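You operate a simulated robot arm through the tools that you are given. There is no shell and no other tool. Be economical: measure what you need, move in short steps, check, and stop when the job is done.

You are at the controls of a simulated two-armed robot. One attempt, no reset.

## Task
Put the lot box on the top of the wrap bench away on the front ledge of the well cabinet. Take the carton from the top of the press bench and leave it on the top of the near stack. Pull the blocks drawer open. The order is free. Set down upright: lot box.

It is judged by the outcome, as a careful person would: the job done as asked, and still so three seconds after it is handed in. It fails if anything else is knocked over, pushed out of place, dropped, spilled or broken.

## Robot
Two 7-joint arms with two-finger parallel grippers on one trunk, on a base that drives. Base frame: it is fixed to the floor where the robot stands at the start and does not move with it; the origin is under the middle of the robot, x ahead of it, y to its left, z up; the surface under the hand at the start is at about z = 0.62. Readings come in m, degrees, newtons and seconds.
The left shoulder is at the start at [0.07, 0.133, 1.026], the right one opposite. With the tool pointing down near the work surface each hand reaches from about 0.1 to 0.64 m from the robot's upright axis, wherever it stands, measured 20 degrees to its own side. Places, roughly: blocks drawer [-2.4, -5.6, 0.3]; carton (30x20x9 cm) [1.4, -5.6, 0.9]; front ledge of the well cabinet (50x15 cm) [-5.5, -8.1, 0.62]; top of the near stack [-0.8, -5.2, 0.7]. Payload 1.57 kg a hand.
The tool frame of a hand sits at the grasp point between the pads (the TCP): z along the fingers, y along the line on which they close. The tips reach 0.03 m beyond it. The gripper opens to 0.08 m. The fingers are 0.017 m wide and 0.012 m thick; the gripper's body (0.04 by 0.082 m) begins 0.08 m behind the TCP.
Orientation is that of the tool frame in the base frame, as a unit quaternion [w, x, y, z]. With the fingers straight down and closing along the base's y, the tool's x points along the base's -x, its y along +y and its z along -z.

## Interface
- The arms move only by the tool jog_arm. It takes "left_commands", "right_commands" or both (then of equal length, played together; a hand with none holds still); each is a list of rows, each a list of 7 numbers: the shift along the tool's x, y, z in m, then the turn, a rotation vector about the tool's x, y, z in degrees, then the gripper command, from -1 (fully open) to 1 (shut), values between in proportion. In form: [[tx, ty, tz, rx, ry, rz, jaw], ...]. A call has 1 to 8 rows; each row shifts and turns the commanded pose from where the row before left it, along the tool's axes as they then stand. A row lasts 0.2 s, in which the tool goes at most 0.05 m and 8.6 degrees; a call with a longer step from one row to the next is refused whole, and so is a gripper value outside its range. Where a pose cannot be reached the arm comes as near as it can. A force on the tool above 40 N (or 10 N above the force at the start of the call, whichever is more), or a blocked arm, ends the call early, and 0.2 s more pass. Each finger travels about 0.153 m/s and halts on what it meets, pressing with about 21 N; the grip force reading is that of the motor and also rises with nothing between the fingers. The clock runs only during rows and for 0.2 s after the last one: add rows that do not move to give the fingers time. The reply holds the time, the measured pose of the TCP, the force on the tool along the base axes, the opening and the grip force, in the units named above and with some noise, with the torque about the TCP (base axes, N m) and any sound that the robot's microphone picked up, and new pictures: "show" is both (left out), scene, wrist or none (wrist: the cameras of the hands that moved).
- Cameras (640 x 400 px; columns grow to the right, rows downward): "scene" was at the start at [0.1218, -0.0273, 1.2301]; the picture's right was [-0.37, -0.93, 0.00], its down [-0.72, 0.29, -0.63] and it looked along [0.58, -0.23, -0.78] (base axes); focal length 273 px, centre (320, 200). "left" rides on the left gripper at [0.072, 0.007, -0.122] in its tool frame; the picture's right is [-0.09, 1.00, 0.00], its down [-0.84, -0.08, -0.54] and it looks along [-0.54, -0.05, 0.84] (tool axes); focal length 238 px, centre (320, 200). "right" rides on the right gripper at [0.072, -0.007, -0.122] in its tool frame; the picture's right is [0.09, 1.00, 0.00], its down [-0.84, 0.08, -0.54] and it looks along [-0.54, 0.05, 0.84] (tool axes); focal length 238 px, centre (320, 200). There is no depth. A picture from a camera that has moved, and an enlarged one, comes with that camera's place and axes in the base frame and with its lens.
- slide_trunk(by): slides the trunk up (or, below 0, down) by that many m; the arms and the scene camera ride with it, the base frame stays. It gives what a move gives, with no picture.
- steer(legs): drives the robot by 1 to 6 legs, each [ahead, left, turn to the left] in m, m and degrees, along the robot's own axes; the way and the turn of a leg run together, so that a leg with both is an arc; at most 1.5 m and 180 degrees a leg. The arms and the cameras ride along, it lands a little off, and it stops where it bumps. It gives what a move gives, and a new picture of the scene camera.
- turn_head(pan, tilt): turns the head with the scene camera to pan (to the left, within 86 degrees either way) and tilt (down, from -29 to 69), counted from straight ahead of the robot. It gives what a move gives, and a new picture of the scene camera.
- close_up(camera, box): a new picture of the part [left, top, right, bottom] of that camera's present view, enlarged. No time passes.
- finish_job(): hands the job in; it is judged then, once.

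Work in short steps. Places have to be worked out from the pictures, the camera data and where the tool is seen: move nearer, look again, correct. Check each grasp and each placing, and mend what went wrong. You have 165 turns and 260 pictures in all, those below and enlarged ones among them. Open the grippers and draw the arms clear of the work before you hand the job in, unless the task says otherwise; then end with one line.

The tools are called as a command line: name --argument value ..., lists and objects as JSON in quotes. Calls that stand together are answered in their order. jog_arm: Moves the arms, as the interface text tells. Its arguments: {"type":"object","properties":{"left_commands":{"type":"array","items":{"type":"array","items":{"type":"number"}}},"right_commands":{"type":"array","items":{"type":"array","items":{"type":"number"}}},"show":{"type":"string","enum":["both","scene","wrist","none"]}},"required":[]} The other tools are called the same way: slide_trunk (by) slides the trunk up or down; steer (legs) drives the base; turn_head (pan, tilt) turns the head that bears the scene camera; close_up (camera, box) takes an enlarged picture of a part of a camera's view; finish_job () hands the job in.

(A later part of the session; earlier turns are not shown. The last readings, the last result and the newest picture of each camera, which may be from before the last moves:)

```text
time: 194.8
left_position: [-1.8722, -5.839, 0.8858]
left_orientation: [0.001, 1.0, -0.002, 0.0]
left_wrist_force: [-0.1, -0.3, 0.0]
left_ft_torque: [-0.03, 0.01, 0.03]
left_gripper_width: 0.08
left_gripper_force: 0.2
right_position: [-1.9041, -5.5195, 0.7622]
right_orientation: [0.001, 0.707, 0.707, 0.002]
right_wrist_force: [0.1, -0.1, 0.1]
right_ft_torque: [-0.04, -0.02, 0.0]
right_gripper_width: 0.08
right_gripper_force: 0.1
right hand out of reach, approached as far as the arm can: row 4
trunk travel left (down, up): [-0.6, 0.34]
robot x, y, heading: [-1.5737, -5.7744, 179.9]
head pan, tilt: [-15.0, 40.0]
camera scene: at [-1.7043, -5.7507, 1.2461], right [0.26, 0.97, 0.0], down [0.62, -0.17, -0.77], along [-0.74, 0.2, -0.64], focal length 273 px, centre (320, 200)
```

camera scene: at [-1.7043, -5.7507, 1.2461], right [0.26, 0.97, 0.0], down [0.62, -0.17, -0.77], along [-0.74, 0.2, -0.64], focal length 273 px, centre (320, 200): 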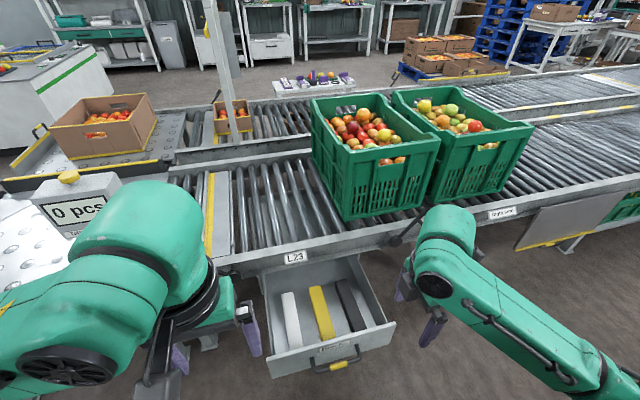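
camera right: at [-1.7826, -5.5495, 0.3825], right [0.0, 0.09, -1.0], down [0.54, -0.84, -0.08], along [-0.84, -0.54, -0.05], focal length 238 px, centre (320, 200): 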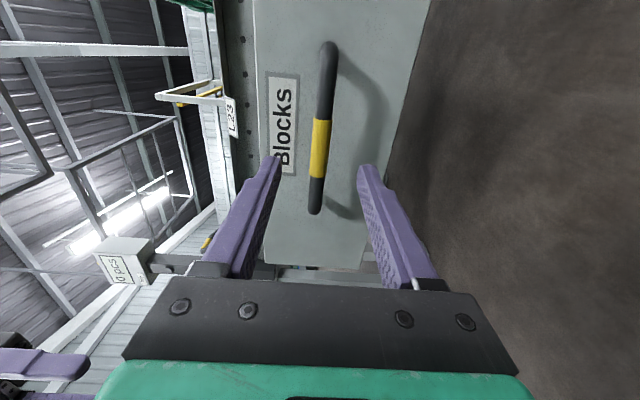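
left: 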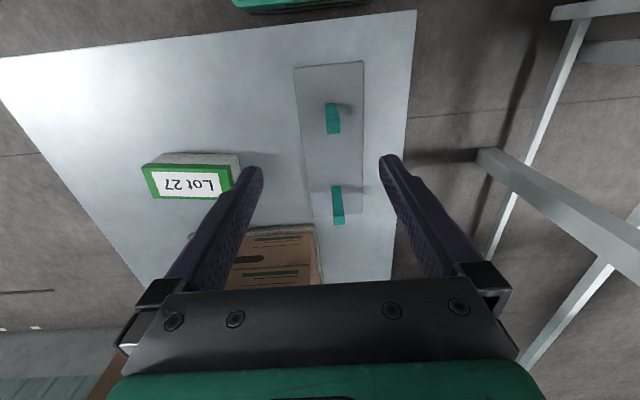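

Everything around the drawer is intact. Raise the right hand, strafe left away from the drawer, and turn around toward +x.

jog_arm --right_commands '[[0, 0.02, -0.04, 0, 0, 0, -1], [0, 0.02, -0.04, 0, 0, 0, -1], [0, 0, -0.02, 0, 0, 0, -1], [0, 0, 0, 0, 0, 0, -1]]' --show "none"

turn_head --pan 40 --tilt 25

steer --legs '[[0, 0.6, 0], [0, 0, 150]]'

```text
time: 195.8
left_position: [-1.8733, -5.8387, 0.8867]
left_orientation: [0.001, 1.0, -0.001, 0.001]
left_wrist_force: [-0.2, 0.1, -0.7]
left_ft_torque: [0.0, -0.02, -0.02]
left_gripper_width: 0.0802
left_gripper_force: 0.1
right_position: [-1.9088, -5.5243, 0.7837]
right_orientation: [0.001, 0.706, 0.708, 0.001]
right_wrist_force: [0.5, -0.1, -0.4]
right_ft_torque: [-0.01, -0.01, -0.03]
right_gripper_width: 0.0796
right_gripper_force: 0.1
right hand out of reach, approached as far as the arm can: row 1, 2, 3
trunk travel left (down, up): [-0.6, 0.34]
robot x, y, heading: [-1.5724, -5.776, 180.0]
head pan, tilt: [-15.0, 40.0]
```

```text
time: 197.0
left_position: [-1.8731, -5.8386, 0.8865]
left_orientation: [0.001, 1.0, -0.001, 0.0]
left_wrist_force: [0.1, 0.4, 0.7]
left_ft_torque: [0.02, -0.01, -0.01]
left_gripper_width: 0.0799
left_gripper_force: 0.1
right_position: [-1.9095, -5.5248, 0.7825]
right_orientation: [0.001, 0.707, 0.707, 0.001]
right_wrist_force: [-0.4, 0.1, 0.9]
right_ft_torque: [0.04, -0.02, 0.01]
right_gripper_width: 0.0799
right_gripper_force: 0.1
trunk travel left (down, up): [-0.6, 0.34]
robot x, y, heading: [-1.5743, -5.7745, 179.8]
head pan, tilt: [40.0, 25.0]
camera scene: at [-1.6934, -5.8318, 1.2693], right [-0.64, 0.77, 0.0], down [0.33, 0.27, -0.91], along [-0.7, -0.58, -0.42], focal length 273 px, centre (320, 200)
```

scene: 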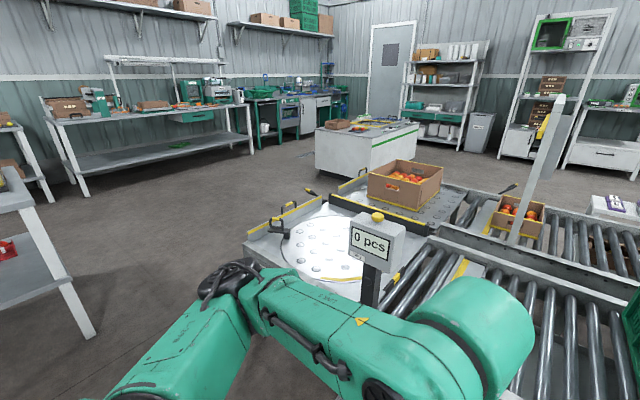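

```text
time: 206.6
left_position: [-1.2837, -6.471, 0.886]
left_orientation: [0.0, 0.261, 0.965, 0.001]
left_wrist_force: [1.0, -0.3, -0.2]
left_ft_torque: [0.0, -0.02, 0.01]
left_gripper_width: 0.0802
left_gripper_force: 0.1
right_position: [-1.4086, -6.762, 0.7829]
right_orientation: [-0.001, -0.5, 0.866, 0.0]
right_wrist_force: [-0.1, -0.3, 0.3]
right_ft_torque: [0.0, 0.0, -0.01]
right_gripper_width: 0.08
right_gripper_force: 0.0
trunk travel left (down, up): [-0.6, 0.34]
robot x, y, heading: [-1.5711, -6.376, -30.2]
head pan, tilt: [40.0, 25.0]
camera scene: at [-1.4388, -6.3873, 1.2693], right [0.17, -0.99, 0.0], down [-0.42, -0.07, -0.91], along [0.89, 0.15, -0.42], focal length 273 px, centre (320, 200)
```

scene: 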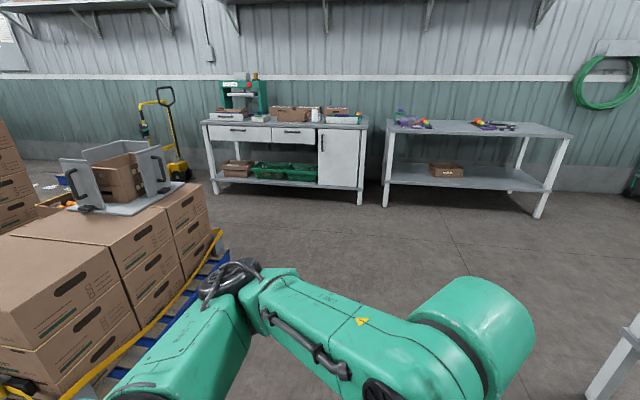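

I have a view of the press bench and of the near stack with its jig. Zoom on both.

close_up --camera "scene" --box '[190, 70, 390, 195]'

turn_head --pan 75 --tilt 28

```text
3.20 times, centred on (290, 132) of scene
camera zoom: at [-1.4388, -6.3873, 1.2693], right [0.17, -0.99, 0.0], down [-0.42, -0.07, -0.91], along [0.89, 0.15, -0.42], focal length 873 px, centre (416, 416)
```

zoom: 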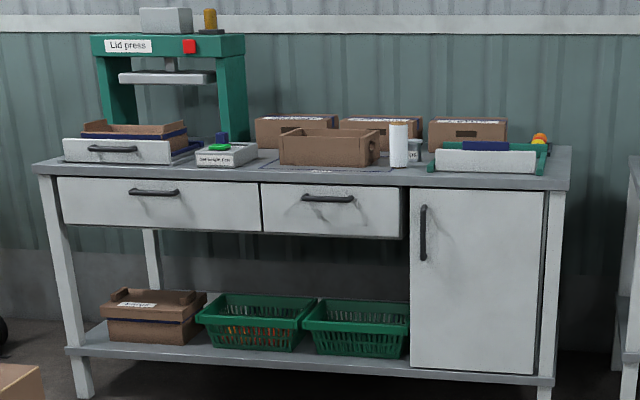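

```text
time: 207.6
left_position: [-1.2831, -6.4725, 0.8863]
left_orientation: [0.0, 0.26, 0.966, 0.001]
left_wrist_force: [-0.6, -0.3, -0.1]
left_ft_torque: [0.02, -0.02, 0.0]
left_gripper_width: 0.08
left_gripper_force: 0.1
right_position: [-1.4083, -6.7619, 0.7824]
right_orientation: [-0.001, -0.5, 0.866, 0.001]
right_wrist_force: [-0.8, 0.0, 0.6]
right_ft_torque: [0.0, -0.01, 0.0]
right_gripper_width: 0.0798
right_gripper_force: 0.1
trunk travel left (down, up): [-0.6, 0.34]
robot x, y, heading: [-1.5744, -6.3795, -30.2]
head pan, tilt: [75.0, 28.0]
camera scene: at [-1.4648, -6.3388, 1.2646], right [0.7, -0.71, 0.0], down [-0.33, -0.33, -0.88], along [0.63, 0.62, -0.47], focal length 273 px, centre (320, 200)
```

scene: 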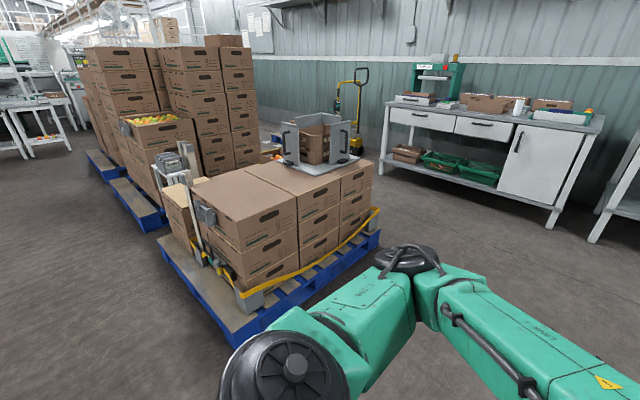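

The carton to take is the open one at about (1.4, -5.6), long side along y. I can pinch its two end walls with both hands. Drive over to face it.

turn_head --pan 0 --tilt 35

steer --legs '[[0, 0, 30.2], [1.4, 0, 0], [0.65, 0, 0], [0, 0.78, 0]]'

```text
time: 209.1
left_position: [-1.282, -6.4706, 0.8858]
left_orientation: [0.0, 0.26, 0.966, 0.001]
left_wrist_force: [0.1, -0.4, 0.2]
left_ft_torque: [-0.02, 0.02, -0.01]
left_gripper_width: 0.0799
left_gripper_force: 0.0
right_position: [-1.4082, -6.7619, 0.7827]
right_orientation: [-0.001, -0.5, 0.866, 0.0]
right_wrist_force: [0.0, -0.8, -0.1]
right_ft_torque: [0.01, -0.03, -0.02]
right_gripper_width: 0.0798
right_gripper_force: 0.2
trunk travel left (down, up): [-0.6, 0.34]
robot x, y, heading: [-1.5711, -6.3773, -30.1]
head pan, tilt: [0.0, 35.0]
camera scene: at [-1.4535, -6.4472, 1.2536], right [-0.5, -0.86, 0.0], down [-0.5, 0.29, -0.82], along [0.71, -0.41, -0.57], focal length 273 px, centre (320, 200)
```

scene: 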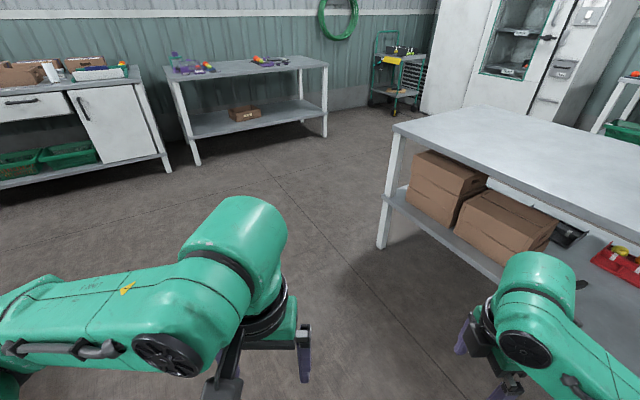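

```text
time: 224.6
left_position: [0.7484, -5.4477, 0.8858]
left_orientation: [0.0, -0.029, 1.0, 0.001]
left_wrist_force: [0.8, 0.6, -0.3]
left_ft_torque: [0.01, 0.01, 0.01]
left_gripper_width: 0.0801
left_gripper_force: 0.0
right_position: [0.8042, -5.7588, 0.782]
right_orientation: [0.002, 0.728, -0.685, -0.001]
right_wrist_force: [-0.7, 0.2, 0.2]
right_ft_torque: [0.02, 0.01, 0.01]
right_gripper_width: 0.0798
right_gripper_force: 0.0
trunk travel left (down, up): [-0.6, 0.34]
robot x, y, heading: [0.4505, -5.5311, 3.3]
head pan, tilt: [0.0, 35.0]
camera scene: at [0.5931, -5.5226, 1.2536], right [0.06, -1.0, 0.0], down [-0.57, -0.03, -0.82], along [0.82, 0.05, -0.57], focal length 273 px, centre (320, 200)
```

scene: 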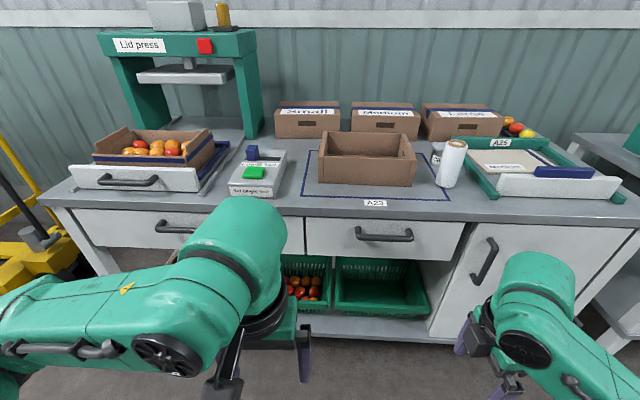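

Carton is empty, open, in zone A23, with a roll just to its right. Square the heading, raise the trunk 0.2 m and turn the right hand back so both close along y.

steer --legs '[[0, 0, -3.3]]'

slide_trunk --by 0.25

jog_arm --right_commands '[[0, 0, 0, 0, 0, 8.3, -1], [0, 0, 0, 0, 0, 8.3, -1], [0, 0, 0, 0, 0, 8.3, -1], [0, 0, 0, 0, 0, 8.3, -1], [0, 0, 0, 0, 0, 8.3, -1], [0, 0, 0, 0, 0, 8.3, -1], [0, 0, 0, 0, 0, 8.3, -1], [0, 0, 0, 0, 0, 8.3, -1]]' --show "none"

jog_arm --right_commands '[[0, 0, 0, 0, 0, 8.3, -1], [0, 0, 0, 0, 0, 8.3, -1], [0, 0, 0, 0, 0, 7, -1], [0, 0, -0.04, 0, 0, 0, -1], [0, 0, -0.04, 0, 0, 0, -1], [0, 0, -0.02, 0, 0, 0, -1], [0, 0, 0, 0, 0, 0, -1]]'

```text
time: 225.4
left_position: [0.7531, -5.4648, 0.8854]
left_orientation: [0.0, 0.0, 1.0, 0.001]
left_wrist_force: [-0.2, -0.8, 0.0]
left_ft_torque: [-0.01, -0.01, 0.01]
left_gripper_width: 0.0799
left_gripper_force: 0.0
right_position: [0.7895, -5.7781, 0.7823]
right_orientation: [0.002, 0.708, -0.706, 0.0]
right_wrist_force: [-0.7, -0.1, 0.1]
right_ft_torque: [0.01, -0.01, 0.0]
right_gripper_width: 0.0798
right_gripper_force: 0.1
trunk travel left (down, up): [-0.6, 0.34]
robot x, y, heading: [0.4511, -5.5275, 0.3]
head pan, tilt: [0.0, 35.0]
camera scene: at [0.5934, -5.5307, 1.2536], right [0.0, -1.0, 0.0], down [-0.57, 0.0, -0.82], along [0.82, 0.0, -0.57], focal length 273 px, centre (320, 200)
```

scene: 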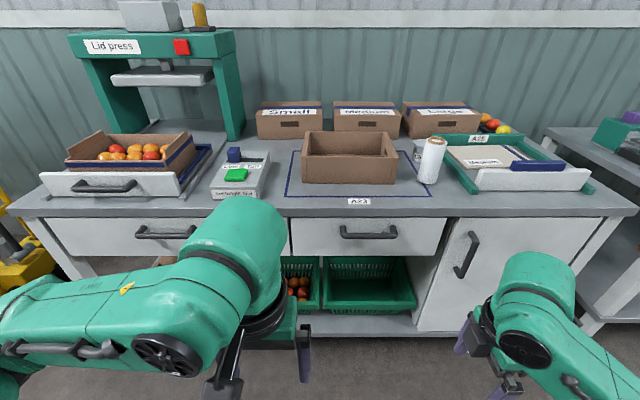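

```text
time: 228.0
left_position: [0.7531, -5.4652, 1.1357]
left_orientation: [0.0, 0.001, 1.0, 0.001]
left_wrist_force: [0.1, 0.1, 0.3]
left_ft_torque: [0.0, 0.02, -0.01]
left_gripper_width: 0.0798
left_gripper_force: 0.1
right_position: [0.7895, -5.7783, 1.0317]
right_orientation: [0.002, 0.709, -0.705, 0.0]
right_wrist_force: [0.6, -1.6, -1.0]
right_ft_torque: [-0.01, -0.02, 0.0]
right_gripper_width: 0.0801
right_gripper_force: 0.1
trunk travel left (down, up): [-0.85, 0.09]
robot x, y, heading: [0.4563, -5.5314, 0.1]
head pan, tilt: [0.0, 35.0]
```

```text
time: 229.8
left_position: [0.7516, -5.466, 1.1359]
left_orientation: [0.0, 0.0, 1.0, 0.001]
left_wrist_force: [0.1, -0.5, -0.9]
left_ft_torque: [0.0, 0.02, -0.02]
left_gripper_width: 0.0801
left_gripper_force: 0.0
right_position: [0.79, -5.7792, 1.0315]
right_orientation: [-0.001, -0.203, 0.979, -0.001]
right_wrist_force: [-0.1, 0.2, -0.4]
right_ft_torque: [0.01, 0.01, 0.02]
right_gripper_width: 0.08
right_gripper_force: 0.2
trunk travel left (down, up): [-0.85, 0.09]
robot x, y, heading: [0.4562, -5.529, -0.1]
head pan, tilt: [0.0, 35.0]
```

```text
time: 231.4
left_position: [0.7522, -5.4644, 1.1356]
left_orientation: [0.0, 0.001, 1.0, 0.0]
left_wrist_force: [0.3, -0.5, 0.6]
left_ft_torque: [-0.03, -0.01, 0.01]
left_gripper_width: 0.0801
left_gripper_force: 0.1
right_position: [0.7903, -5.7798, 1.1309]
right_orientation: [-0.002, -0.001, 1.0, -0.002]
right_wrist_force: [-0.6, -0.7, -0.4]
right_ft_torque: [-0.04, 0.0, -0.02]
right_gripper_width: 0.0802
right_gripper_force: 0.0
trunk travel left (down, up): [-0.85, 0.09]
robot x, y, heading: [0.4549, -5.5293, 0.2]
head pan, tilt: [0.0, 35.0]
camera scene: at [0.5945, -5.5308, 1.5035], right [0.0, -1.0, 0.0], down [-0.57, 0.0, -0.82], along [0.82, 0.0, -0.57], focal length 273 px, centre (320, 200)
camera right: at [0.7174, -5.7864, 1.2545], right [-0.09, 1.0, 0.0], down [0.84, 0.08, 0.54], along [0.54, 0.05, -0.84], focal length 238 px, centre (320, 200)
```

scene: 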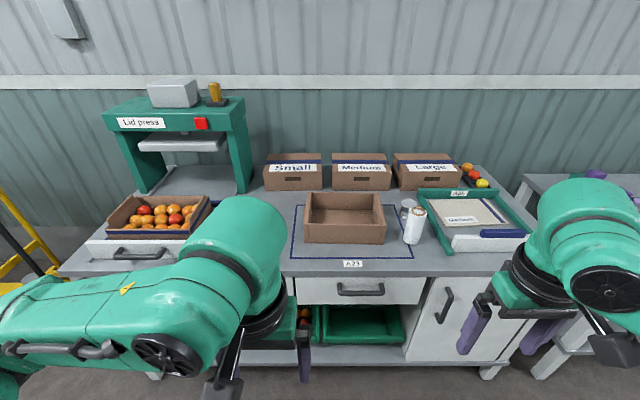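
right: 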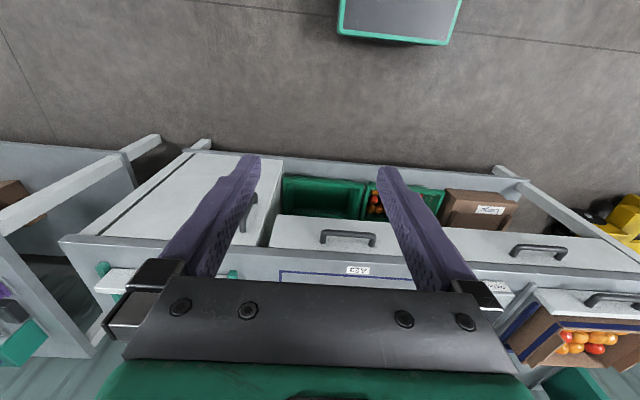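

Triangulated: bench top z≈0.81, carton front wall x≈1.32, spanning y -5.774 to -5.474, rim ~0.90. Zoom to refine and check what's near its ends.

close_up --camera "scene" --box '[280, 170, 440, 270]'

```text
4.00 times, centred on (360, 220) of scene
camera zoom: at [0.5945, -5.5308, 1.5035], right [0.0, -1.0, 0.0], down [-0.57, 0.0, -0.82], along [0.82, 0.0, -0.57], focal length 1091 px, centre (160, 120)
```

zoom: 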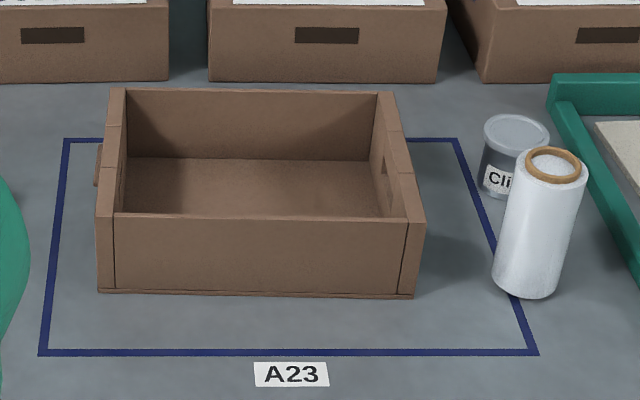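

End walls ~1.5 cm thick with slots. Target grips: x≈1.415, y≈-5.486 (left) and -5.754 (right), rim z≈0.90. The roll stands at y≈-5.86, so keep openings narrow. Drive in.

steer --legs '[[0.375, -0.09, 0]]'

turn_head --pan 0 --tilt 50

```text
time: 233.9
left_position: [1.1271, -5.556, 1.1364]
left_orientation: [0.001, 0.001, 1.0, 0.0]
left_wrist_force: [0.0, 0.0, 0.4]
left_ft_torque: [-0.04, -0.03, -0.02]
left_gripper_width: 0.0799
left_gripper_force: 0.0
right_position: [1.1642, -5.8696, 1.1323]
right_orientation: [0.0, -0.001, 1.0, -0.001]
right_wrist_force: [0.2, -1.4, -0.8]
right_ft_torque: [0.02, -0.03, 0.01]
right_gripper_width: 0.0801
right_gripper_force: 0.0
trunk travel left (down, up): [-0.85, 0.09]
robot x, y, heading: [0.8338, -5.6206, -0.3]
head pan, tilt: [0.0, 35.0]
camera scene: at [0.9682, -5.6201, 1.5038], right [0.0, -1.0, 0.0], down [-0.57, 0.0, -0.82], along [0.82, 0.0, -0.57], focal length 273 px, centre (320, 200)
```

scene: 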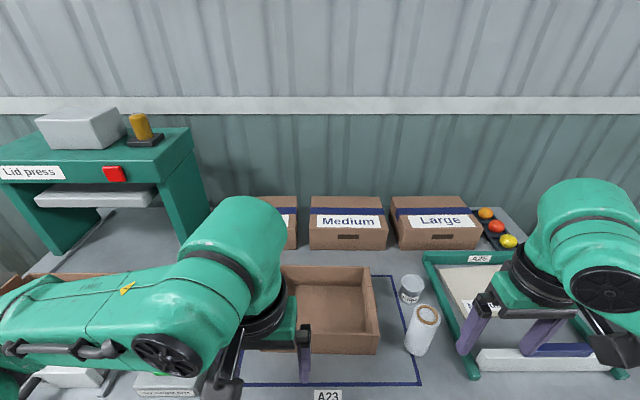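

```text
time: 234.6
left_position: [1.1297, -5.5554, 1.1361]
left_orientation: [0.001, 0.001, 1.0, 0.001]
left_wrist_force: [0.1, -0.2, 0.2]
left_ft_torque: [-0.03, 0.01, 0.01]
left_gripper_width: 0.0801
left_gripper_force: 0.0
right_position: [1.165, -5.8702, 1.1313]
right_orientation: [-0.002, 0.0, 1.0, 0.0]
right_wrist_force: [0.4, -0.3, -0.6]
right_ft_torque: [-0.01, -0.01, 0.0]
right_gripper_width: 0.0798
right_gripper_force: 0.1
trunk travel left (down, up): [-0.85, 0.09]
robot x, y, heading: [0.8317, -5.6214, -0.2]
head pan, tilt: [0.0, 50.0]
camera scene: at [0.9596, -5.6207, 1.4818], right [0.0, -1.0, 0.0], down [-0.77, 0.0, -0.64], along [0.64, 0.0, -0.77], focal length 273 px, centre (320, 200)
```

scene: 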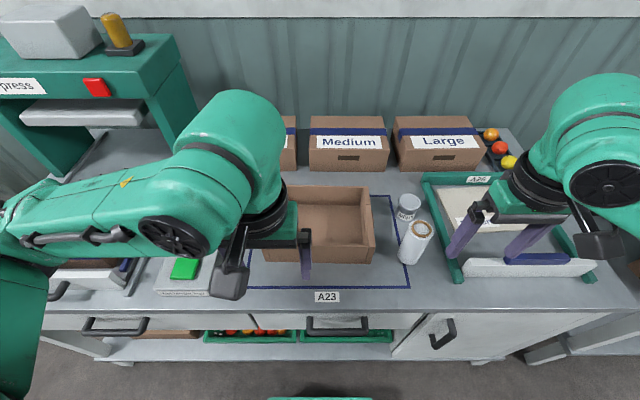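

Bring both hands above the end walls, keeping height.

jog_arm --left_commands '[[-0.0475, 0.0117, 0, 0, 0, 0, -0.25], [-0.0475, 0.0117, 0, 0, 0, 0, -0.25], [-0.0475, 0.0117, 0, 0, 0, 0, -0.25], [-0.0475, 0.0117, 0, 0, 0, 0, -0.25], [-0.0475, 0.0117, 0, 0, 0, 0, -0.25], [-0.0475, 0.0117, 0, 0, 0, 0, -0.25], [0, 0, 0, 0, 0, 0, -0.25]]' --right_commands '[[-0.0417, 0.0193, 0, 0, 0, 0, -0.25], [-0.0417, 0.0193, 0, 0, 0, 0, -0.25], [-0.0417, 0.0193, 0, 0, 0, 0, -0.25], [-0.0417, 0.0193, 0, 0, 0, 0, -0.25], [-0.0417, 0.0193, 0, 0, 0, 0, -0.25], [-0.0417, 0.0193, 0, 0, 0, 0, -0.25], [0, 0, 0, 0, 0, 0, -0.25]]'

```text
time: 236.2
left_position: [1.4157, -5.4866, 1.138]
left_orientation: [0.001, 0.002, 1.0, 0.001]
left_wrist_force: [-1.2, 0.1, 0.0]
left_ft_torque: [0.03, 0.0, 0.02]
left_gripper_width: 0.05
left_gripper_force: 0.1
right_position: [1.414, -5.7543, 1.1301]
right_orientation: [0.0, -0.001, 1.0, 0.0]
right_wrist_force: [-0.1, 0.3, 0.0]
right_ft_torque: [0.01, 0.0, 0.0]
right_gripper_width: 0.0501
right_gripper_force: 0.0
trunk travel left (down, up): [-0.85, 0.09]
robot x, y, heading: [0.8316, -5.6219, -0.1]
head pan, tilt: [0.0, 50.0]
camera scene: at [0.9578, -5.6211, 1.482], right [0.0, -1.0, 0.0], down [-0.77, 0.0, -0.64], along [0.64, 0.0, -0.77], focal length 273 px, centre (320, 200)
camera right: at [1.3407, -5.7601, 1.2532], right [-0.1, 1.0, 0.0], down [0.84, 0.08, 0.54], along [0.54, 0.05, -0.84], focal length 238 px, centre (320, 200)
camera left: at [1.3444, -5.4806, 1.2603], right [0.1, 1.0, 0.0], down [0.84, -0.08, 0.54], along [0.54, -0.05, -0.84], focal length 238 px, centre (320, 200)
```

scene: 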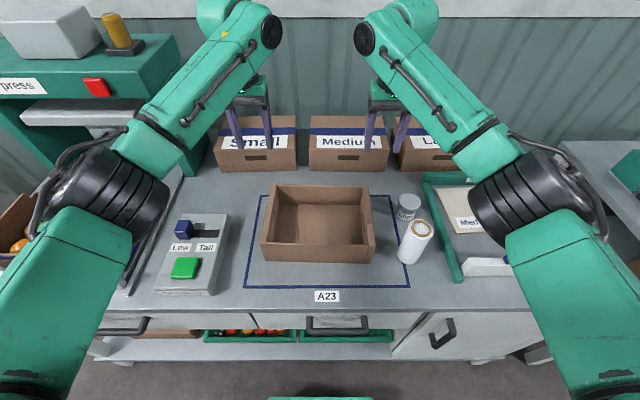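
right: 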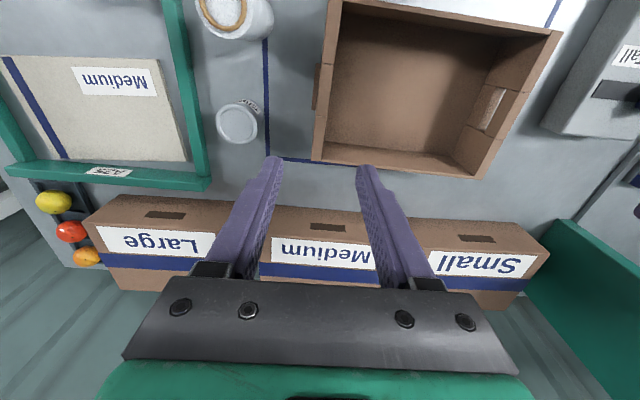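
left: 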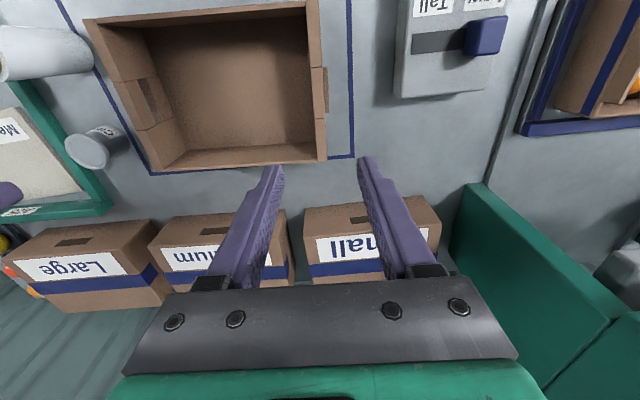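

Refined: walls centred at y≈-5.488 and -5.749, mid-depth x≈1.40. Shift slightly and lower until tips are just above the rim.

jog_arm --left_commands '[[0.015, -0.0015, 0.03, 0, 0, 0, -0.25], [0, 0, 0.038, 0, 0, 0, -0.25], [0, 0, 0.038, 0, 0, 0, -0.25], [0, 0, 0.038, 0, 0, 0, -0.25], [0, 0, 0.034, 0, 0, 0, -0.25], [0, 0, 0, 0, 0, 0, -0.25]]' --right_commands '[[0.015, 0.005, 0.03, 0, 0, 0, -0.25], [0, 0, 0.036, 0, 0, 0, -0.25], [0, 0, 0.036, 0, 0, 0, -0.25], [0, 0, 0.036, 0, 0, 0, -0.25], [0, 0, 0.034, 0, 0, 0, -0.25], [0, 0, 0, 0, 0, 0, -0.25]]'

```text
time: 237.6
left_position: [1.3989, -5.4873, 0.9591]
left_orientation: [0.001, 0.001, 1.0, 0.001]
left_wrist_force: [0.2, 0.2, 0.4]
left_ft_torque: [0.01, -0.01, 0.0]
left_gripper_width: 0.0501
left_gripper_force: 0.1
right_position: [1.4016, -5.7487, 0.959]
right_orientation: [-0.001, -0.001, 1.0, -0.002]
right_wrist_force: [0.0, 0.0, 0.7]
right_ft_torque: [-0.02, 0.02, -0.02]
right_gripper_width: 0.0499
right_gripper_force: 0.1
trunk travel left (down, up): [-0.85, 0.09]
robot x, y, heading: [0.8316, -5.6216, -0.3]
head pan, tilt: [0.0, 50.0]
camera scene: at [0.9587, -5.6205, 1.4819], right [0.0, -1.0, 0.0], down [-0.77, 0.0, -0.64], along [0.64, 0.0, -0.77], focal length 273 px, centre (320, 200)
camera right: at [1.3274, -5.7552, 1.0812], right [-0.09, 1.0, 0.0], down [0.84, 0.08, 0.54], along [0.54, 0.05, -0.84], focal length 238 px, centre (320, 200)
camera left: at [1.3265, -5.481, 1.081], right [0.09, 1.0, 0.0], down [0.84, -0.08, 0.54], along [0.54, -0.05, -0.84], focal length 238 px, centre (320, 200)
```

scene: 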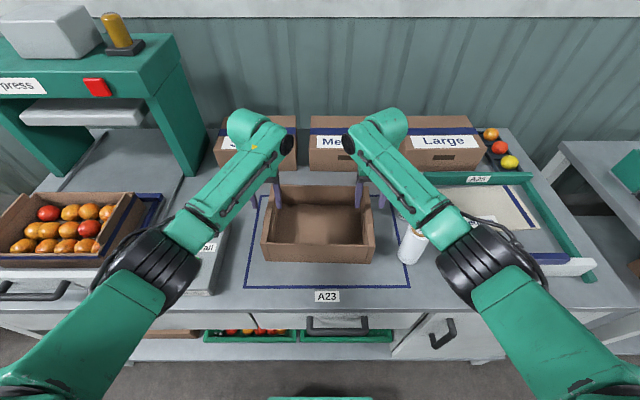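
right: 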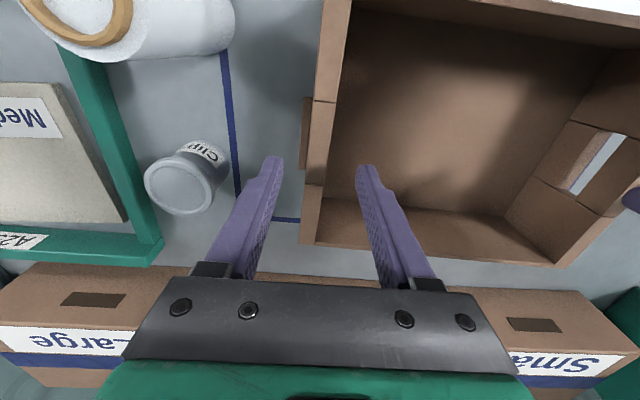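
left: 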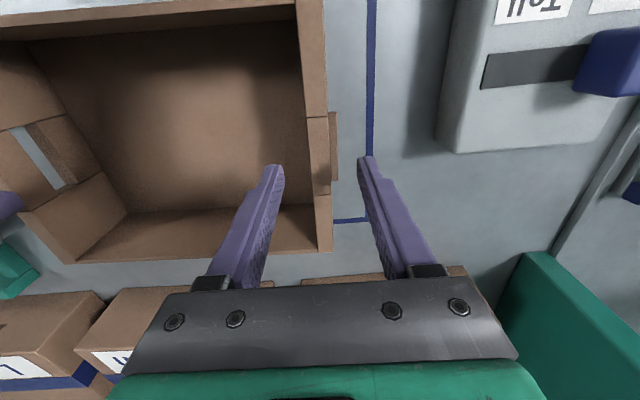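

Outward tabs at the slots add ~8 mm, but the spans are centred between the fingers. Lower to z≈0.885.

jog_arm --left_commands '[[0, 0, 0.025, 0, 0, 0, -0.25], [0, 0, 0.025, 0, 0, 0, -0.25], [0, 0, 0.022, 0, 0, 0, -0.25], [0, 0, 0, 0, 0, 0, -0.25]]' --right_commands '[[0, 0, 0.025, 0, 0, 0, -0.25], [0, 0, 0.025, 0, 0, 0, -0.25], [0, 0, 0.022, 0, 0, 0, -0.25], [0, 0, 0, 0, 0, 0, -0.25]]'

```text
time: 238.6
left_position: [1.3989, -5.4853, 0.8863]
left_orientation: [-0.001, 0.001, 1.0, 0.001]
left_wrist_force: [0.2, -0.2, -0.3]
left_ft_torque: [0.0, 0.01, 0.0]
left_gripper_width: 0.0502
left_gripper_force: 0.0
right_position: [1.4006, -5.7491, 0.8879]
right_orientation: [-0.002, -0.001, 1.0, -0.001]
right_wrist_force: [0.3, 1.1, 0.2]
right_ft_torque: [0.03, -0.01, 0.0]
right_gripper_width: 0.0502
right_gripper_force: 0.0
trunk travel left (down, up): [-0.85, 0.09]
robot x, y, heading: [0.8282, -5.6211, -0.1]
head pan, tilt: [0.0, 50.0]
camera scene: at [0.959, -5.6204, 1.4818], right [0.0, -1.0, 0.0], down [-0.77, 0.0, -0.64], along [0.64, 0.0, -0.77], focal length 273 px, centre (320, 200)
camera right: at [1.3274, -5.7564, 1.0098], right [-0.09, 1.0, 0.0], down [0.84, 0.08, 0.54], along [0.54, 0.05, -0.84], focal length 238 px, centre (320, 200)
camera left: at [1.3278, -5.4798, 1.0092], right [0.09, 1.0, 0.0], down [0.84, -0.08, 0.54], along [0.54, -0.05, -0.84], focal length 238 px, centre (320, 200)
```

scene: 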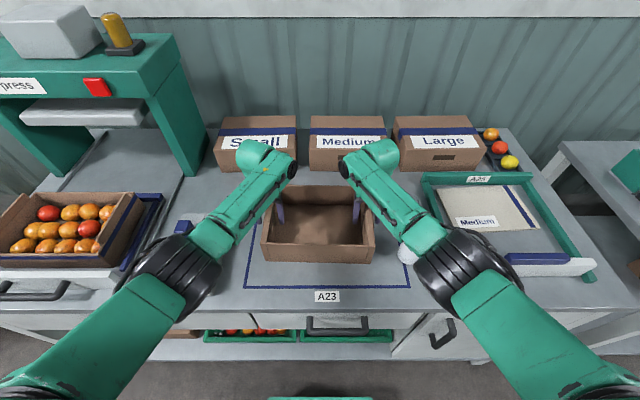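
right: 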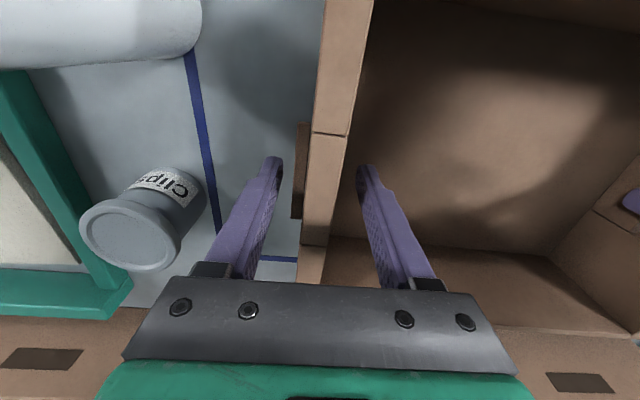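
left: 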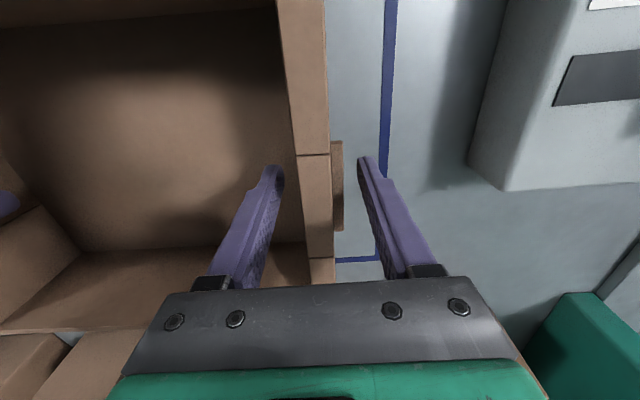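

Both walls sit between the fingers. Close both hands.

jog_arm --left_commands '[[0, 0, 0, 0, 0, 0, 0.2], [0, 0, 0, 0, 0, 0, 0.5], [0, 0, 0, 0, 0, 0, 1], [0, 0, 0, 0, 0, 0, 1]]' --right_commands '[[0, 0, 0, 0, 0, 0, 0.2], [0, 0, 0, 0, 0, 0, 0.5], [0, 0, 0, 0, 0, 0, 1], [0, 0, 0, 0, 0, 0, 1]]'

```text
time: 239.6
left_position: [1.3984, -5.483, 0.8865]
left_orientation: [-0.002, -0.001, 1.0, 0.004]
left_wrist_force: [-0.4, 26.5, 1.6]
left_ft_torque: [-0.22, -0.09, -0.37]
left_gripper_width: 0.0232
left_gripper_force: 20.7
right_position: [1.4005, -5.7545, 0.8866]
right_orientation: [-0.002, 0.001, 1.0, -0.004]
right_wrist_force: [2.9, -26.6, -0.3]
right_ft_torque: [0.26, -0.08, -0.42]
right_gripper_width: 0.023
right_gripper_force: 20.9
trunk travel left (down, up): [-0.85, 0.09]
robot x, y, heading: [0.8288, -5.6199, -0.2]
head pan, tilt: [0.0, 50.0]
camera scene: at [0.9589, -5.6205, 1.4819], right [0.0, -1.0, 0.0], down [-0.77, 0.0, -0.64], along [0.64, 0.0, -0.77], focal length 273 px, centre (320, 200)
camera right: at [1.3275, -5.7588, 1.0099], right [-0.09, 1.0, -0.01], down [0.84, 0.08, 0.54], along [0.54, 0.04, -0.84], focal length 238 px, centre (320, 200)
camera left: at [1.3277, -5.4778, 1.0094], right [0.09, 1.0, 0.01], down [0.84, -0.08, 0.54], along [0.54, -0.04, -0.84], focal length 238 px, centre (320, 200)
```

scene: 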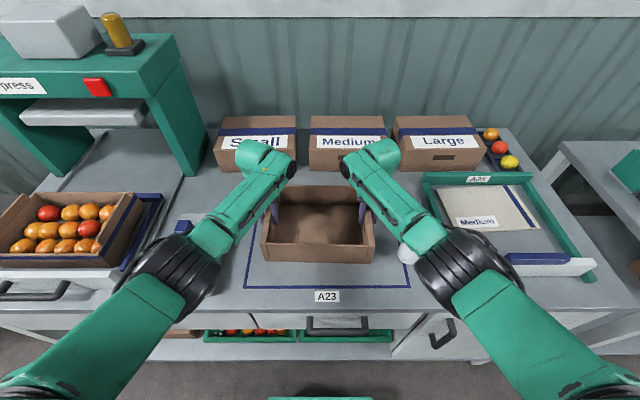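
right: 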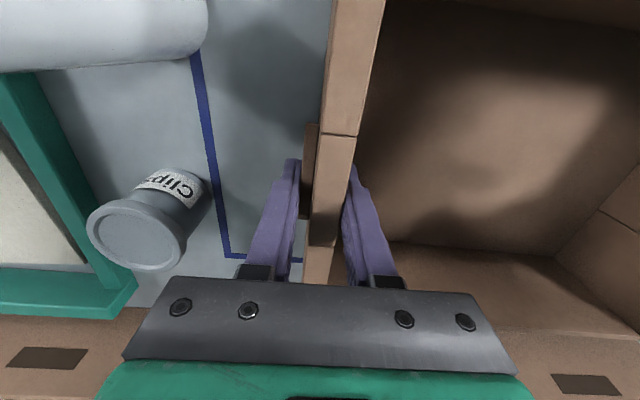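
left: 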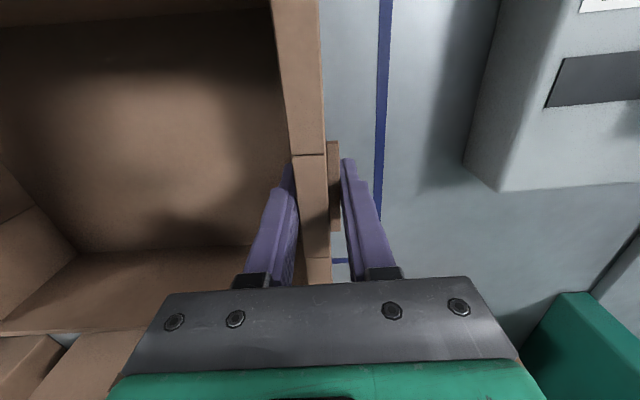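

Each wall is held at 23 mm, but the hands squeeze inward with 26 N. Relax the commands outward 4 mm and lift 3 cm.

jog_arm --left_commands '[[0, 0.004, 0, 0, 0, 0, 1], [0, 0, 0, 0, 0, 0, 1], [0, 0, -0.01, 0, 0, 0, 1], [0, 0, -0.01, 0, 0, 0, 1], [0, 0, -0.01, 0, 0, 0, 1], [0, 0, 0, 0, 0, 0, 1]]' --right_commands '[[0, -0.004, 0, 0, 0, 0, 1], [0, 0, 0, 0, 0, 0, 1], [0, 0, -0.01, 0, 0, 0, 1], [0, 0, -0.01, 0, 0, 0, 1], [0, 0, -0.01, 0, 0, 0, 1], [0, 0, 0, 0, 0, 0, 1]]'

```text
time: 241.0
left_position: [1.4002, -5.4826, 0.9172]
left_orientation: [-0.001, 0.001, 1.0, 0.001]
left_wrist_force: [-2.1, 18.1, -1.1]
left_ft_torque: [0.08, 0.22, -0.38]
left_gripper_width: 0.023
left_gripper_force: 20.9
right_position: [1.4003, -5.7541, 0.9152]
right_orientation: [-0.002, 0.001, 1.0, -0.002]
right_wrist_force: [3.0, -17.7, 0.4]
right_ft_torque: [0.26, -0.15, -0.4]
right_gripper_width: 0.0232
right_gripper_force: 21.0
trunk travel left (down, up): [-0.85, 0.09]
robot x, y, heading: [0.8298, -5.6209, -0.4]
head pan, tilt: [0.0, 50.0]
camera scene: at [0.9596, -5.6205, 1.4818], right [0.0, -1.0, 0.0], down [-0.77, 0.0, -0.64], along [0.64, 0.0, -0.77], focal length 273 px, centre (320, 200)
camera right: at [1.3277, -5.76, 1.0392], right [-0.09, 1.0, 0.0], down [0.84, 0.08, 0.54], along [0.54, 0.05, -0.84], focal length 238 px, centre (320, 200)
camera left: at [1.3286, -5.4774, 1.0393], right [0.09, 1.0, 0.0], down [0.84, -0.08, 0.54], along [0.54, -0.05, -0.84], focal length 238 px, centre (320, 200)
```

scene: 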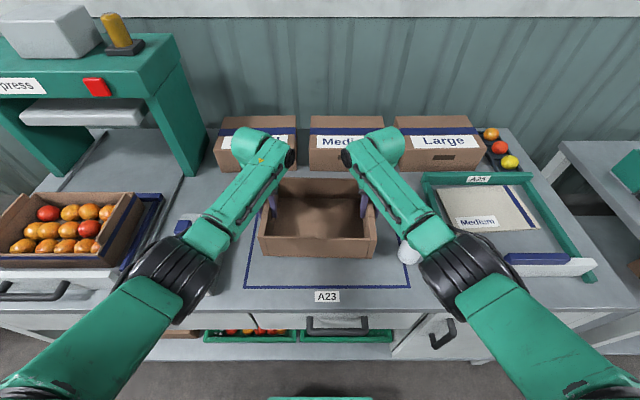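
right: 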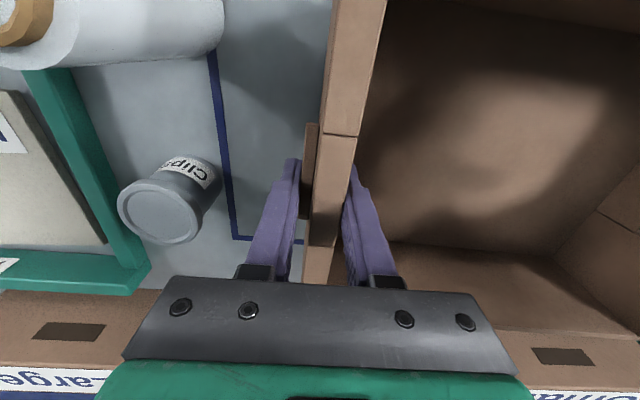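
left: 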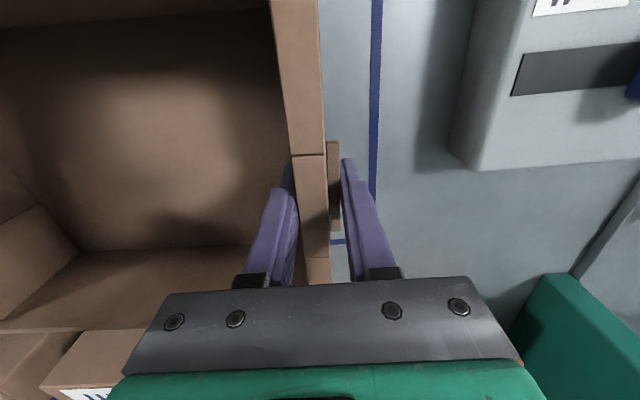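

Carton is off the bench and level. Lift 16 cm more together, clearing the roll.

jog_arm --left_commands '[[0, 0.002, -0.02, 0, 0, 0, 1], [0, 0, -0.03, 0, 0, 0, 1], [0, 0, -0.03, 0, 0, 0, 1], [0, 0, -0.03, 0, 0, 0, 1], [0, 0, -0.03, 0, 0, 0, 1], [0, 0, -0.02, 0, 0, 0, 1], [0, 0, 0, 0, 0, 0, 1]]' --right_commands '[[0, -0.002, -0.02, 0, 0, 0, 1], [0, 0, -0.03, 0, 0, 0, 1], [0, 0, -0.03, 0, 0, 0, 1], [0, 0, -0.03, 0, 0, 0, 1], [0, 0, -0.03, 0, 0, 0, 1], [0, 0, -0.02, 0, 0, 0, 1], [0, 0, 0, 0, 0, 0, 1]]' --show "scene"

```text
time: 242.6
left_position: [1.4007, -5.4829, 1.0763]
left_orientation: [0.001, 0.002, 1.0, 0.0]
left_wrist_force: [-2.2, -7.4, 0.2]
left_ft_torque: [0.01, -0.15, -0.39]
left_gripper_width: 0.0233
left_gripper_force: 20.2
right_position: [1.3997, -5.7534, 1.077]
right_orientation: [-0.002, -0.002, 1.0, 0.0]
right_wrist_force: [2.4, 6.0, -1.1]
right_ft_torque: [-0.03, 0.2, -0.35]
right_gripper_width: 0.0233
right_gripper_force: 20.9
trunk travel left (down, up): [-0.85, 0.09]
robot x, y, heading: [0.8274, -5.624, -0.3]
head pan, tilt: [0.0, 50.0]
camera scene: at [0.9598, -5.6205, 1.4817], right [0.0, -1.0, 0.0], down [-0.77, 0.0, -0.64], along [0.64, 0.0, -0.77], focal length 273 px, centre (320, 200)
```

scene: 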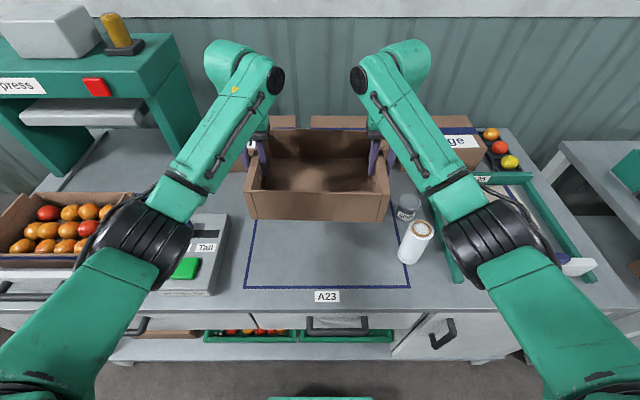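

Carton held high. Back out, strafe right, then turn left to face the near stack from its -y side.

steer --legs '[[-0.5, 0, 0], [0, -1.0, 0], [0, 0, 90]]'

```text
time: 254.1
left_position: [0.225, -6.0538, 1.0768]
left_orientation: [0.001, -0.702, 0.712, -0.002]
left_wrist_force: [24.5, -3.9, -0.6]
left_ft_torque: [-0.01, -0.02, -0.36]
left_gripper_width: 0.0231
left_gripper_force: 21.0
right_position: [0.4968, -6.0553, 1.077]
right_orientation: [-0.001, -0.704, 0.71, -0.001]
right_wrist_force: [-25.2, 3.4, -1.5]
right_ft_torque: [-0.02, -0.03, -0.41]
right_gripper_width: 0.0232
right_gripper_force: 21.1
trunk travel left (down, up): [-0.85, 0.09]
robot x, y, heading: [0.356, -6.6262, 89.6]
head pan, tilt: [0.0, 50.0]
camera scene: at [0.3609, -6.4957, 1.4818], right [1.0, -0.01, 0.0], down [-0.01, -0.77, -0.64], along [0.01, 0.64, -0.77], focal length 273 px, centre (320, 200)
```

scene: 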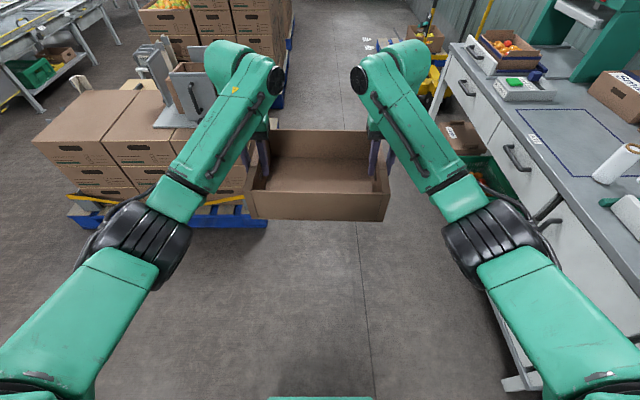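

The free area on the stack top is left of the jig, around x -0.92 to -0.42, with its front edge at y≈-5.49. Strafe left to line up and look again.

steer --legs '[[0.1, 1.03, 0.4]]'

turn_head --pan 0 --tilt 35

```text
time: 259.5
left_position: [-0.8312, -5.9539, 1.0762]
left_orientation: [0.001, 0.707, -0.707, 0.001]
left_wrist_force: [6.6, -3.0, 0.8]
left_ft_torque: [-0.02, -0.01, -0.38]
left_gripper_width: 0.0231
left_gripper_force: 20.8
right_position: [-0.5609, -5.953, 1.0768]
right_orientation: [0.002, 0.71, -0.704, 0.001]
right_wrist_force: [-5.2, 3.4, -0.9]
right_ft_torque: [0.04, -0.08, -0.37]
right_gripper_width: 0.0233
right_gripper_force: 21.0
trunk travel left (down, up): [-0.85, 0.09]
robot x, y, heading: [-0.6933, -6.5217, 90.0]
head pan, tilt: [0.0, 50.0]
camera scene: at [-0.6892, -6.3943, 1.4818], right [1.0, 0.0, 0.0], down [0.0, -0.77, -0.64], along [0.0, 0.64, -0.77], focal length 273 px, centre (320, 200)
```

scene: 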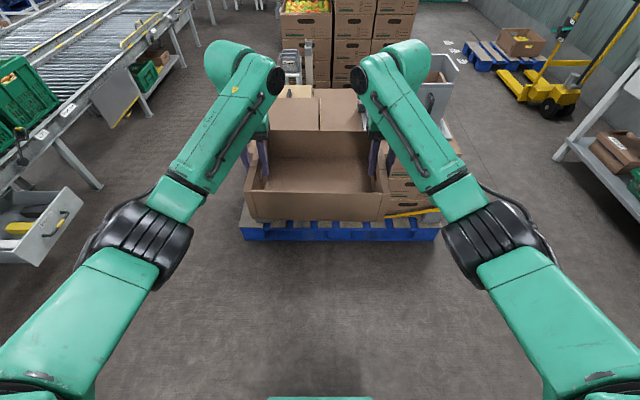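

```text
time: 260.3
left_position: [-0.8318, -5.9554, 1.0769]
left_orientation: [0.0, -0.707, 0.707, -0.001]
left_wrist_force: [0.8, -4.6, -0.3]
left_ft_torque: [0.05, -0.09, -0.4]
left_gripper_width: 0.0228
left_gripper_force: 21.0
right_position: [-0.5601, -5.9517, 1.0764]
right_orientation: [0.001, 0.71, -0.705, 0.001]
right_wrist_force: [-0.3, 2.8, -1.5]
right_ft_torque: [-0.01, -0.06, -0.41]
right_gripper_width: 0.0233
right_gripper_force: 21.1
trunk travel left (down, up): [-0.85, 0.09]
robot x, y, heading: [-0.6899, -6.5225, 90.2]
head pan, tilt: [0.0, 35.0]
camera scene: at [-0.6903, -6.3832, 1.5035], right [1.0, 0.0, 0.0], down [0.0, -0.57, -0.82], along [0.0, 0.82, -0.57], focal length 273 px, centre (320, 200)
```

scene: 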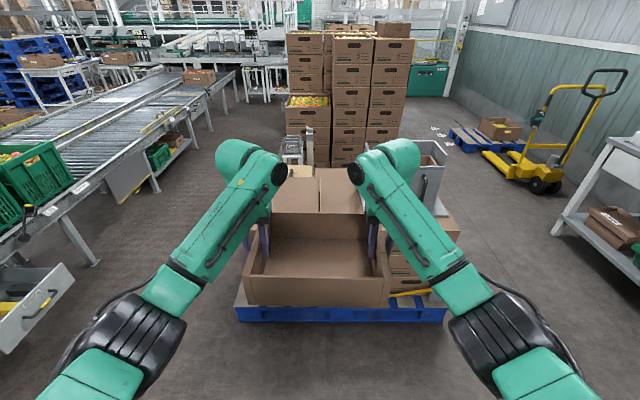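

Columns are visible: the free tops span x -0.95 to -0.4, with the jig at x > -0.35. I'm centred at x≈-0.69, so drive ahead 0.6 m.

steer --legs '[[0.6, 0, 0]]'

turn_head --pan 0 --tilt 52

```text
time: 263.6
left_position: [-0.8403, -5.3572, 1.0778]
left_orientation: [0.0, 0.71, -0.704, 0.001]
left_wrist_force: [0.7, -2.4, 0.5]
left_ft_torque: [0.04, -0.03, -0.37]
left_gripper_width: 0.0231
left_gripper_force: 21.0
right_position: [-0.569, -5.3545, 1.0773]
right_orientation: [0.001, 0.713, -0.701, 0.001]
right_wrist_force: [-2.4, 2.9, -0.7]
right_ft_torque: [-0.03, -0.04, -0.36]
right_gripper_width: 0.0231
right_gripper_force: 21.2
trunk travel left (down, up): [-0.85, 0.09]
robot x, y, heading: [-0.6935, -5.9256, 90.5]
head pan, tilt: [0.0, 35.0]
camera scene: at [-0.6953, -5.7862, 1.5037], right [1.0, 0.01, 0.0], down [0.01, -0.57, -0.82], along [-0.01, 0.82, -0.57], focal length 273 px, centre (320, 200)
```

scene: 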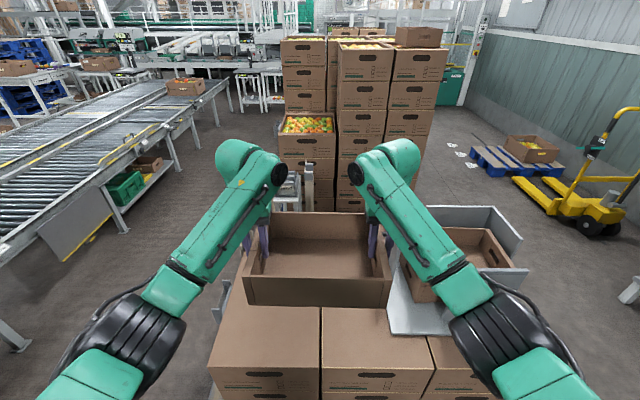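

```text
time: 264.4
left_position: [-0.8404, -5.3567, 1.0766]
left_orientation: [0.0, 0.71, -0.704, 0.001]
left_wrist_force: [0.3, -2.5, -0.3]
left_ft_torque: [0.03, -0.05, -0.42]
left_gripper_width: 0.0232
left_gripper_force: 20.8
right_position: [-0.5695, -5.3522, 1.0756]
right_orientation: [0.0, 0.712, -0.702, 0.001]
right_wrist_force: [-0.6, 3.1, 0.0]
right_ft_torque: [0.0, -0.08, -0.4]
right_gripper_width: 0.0234
right_gripper_force: 21.1
trunk travel left (down, up): [-0.85, 0.09]
robot x, y, heading: [-0.6952, -5.922, 90.4]
head pan, tilt: [0.0, 52.0]
camera scene: at [-0.6952, -5.7973, 1.4791], right [1.0, 0.01, 0.0], down [0.01, -0.79, -0.62], along [-0.01, 0.62, -0.79], focal length 273 px, centre (320, 200)
```

scene: 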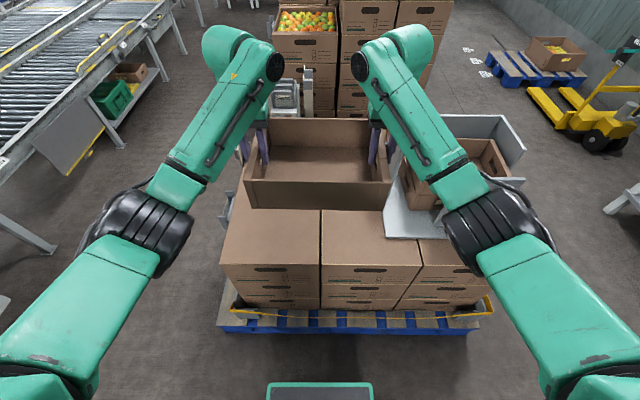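

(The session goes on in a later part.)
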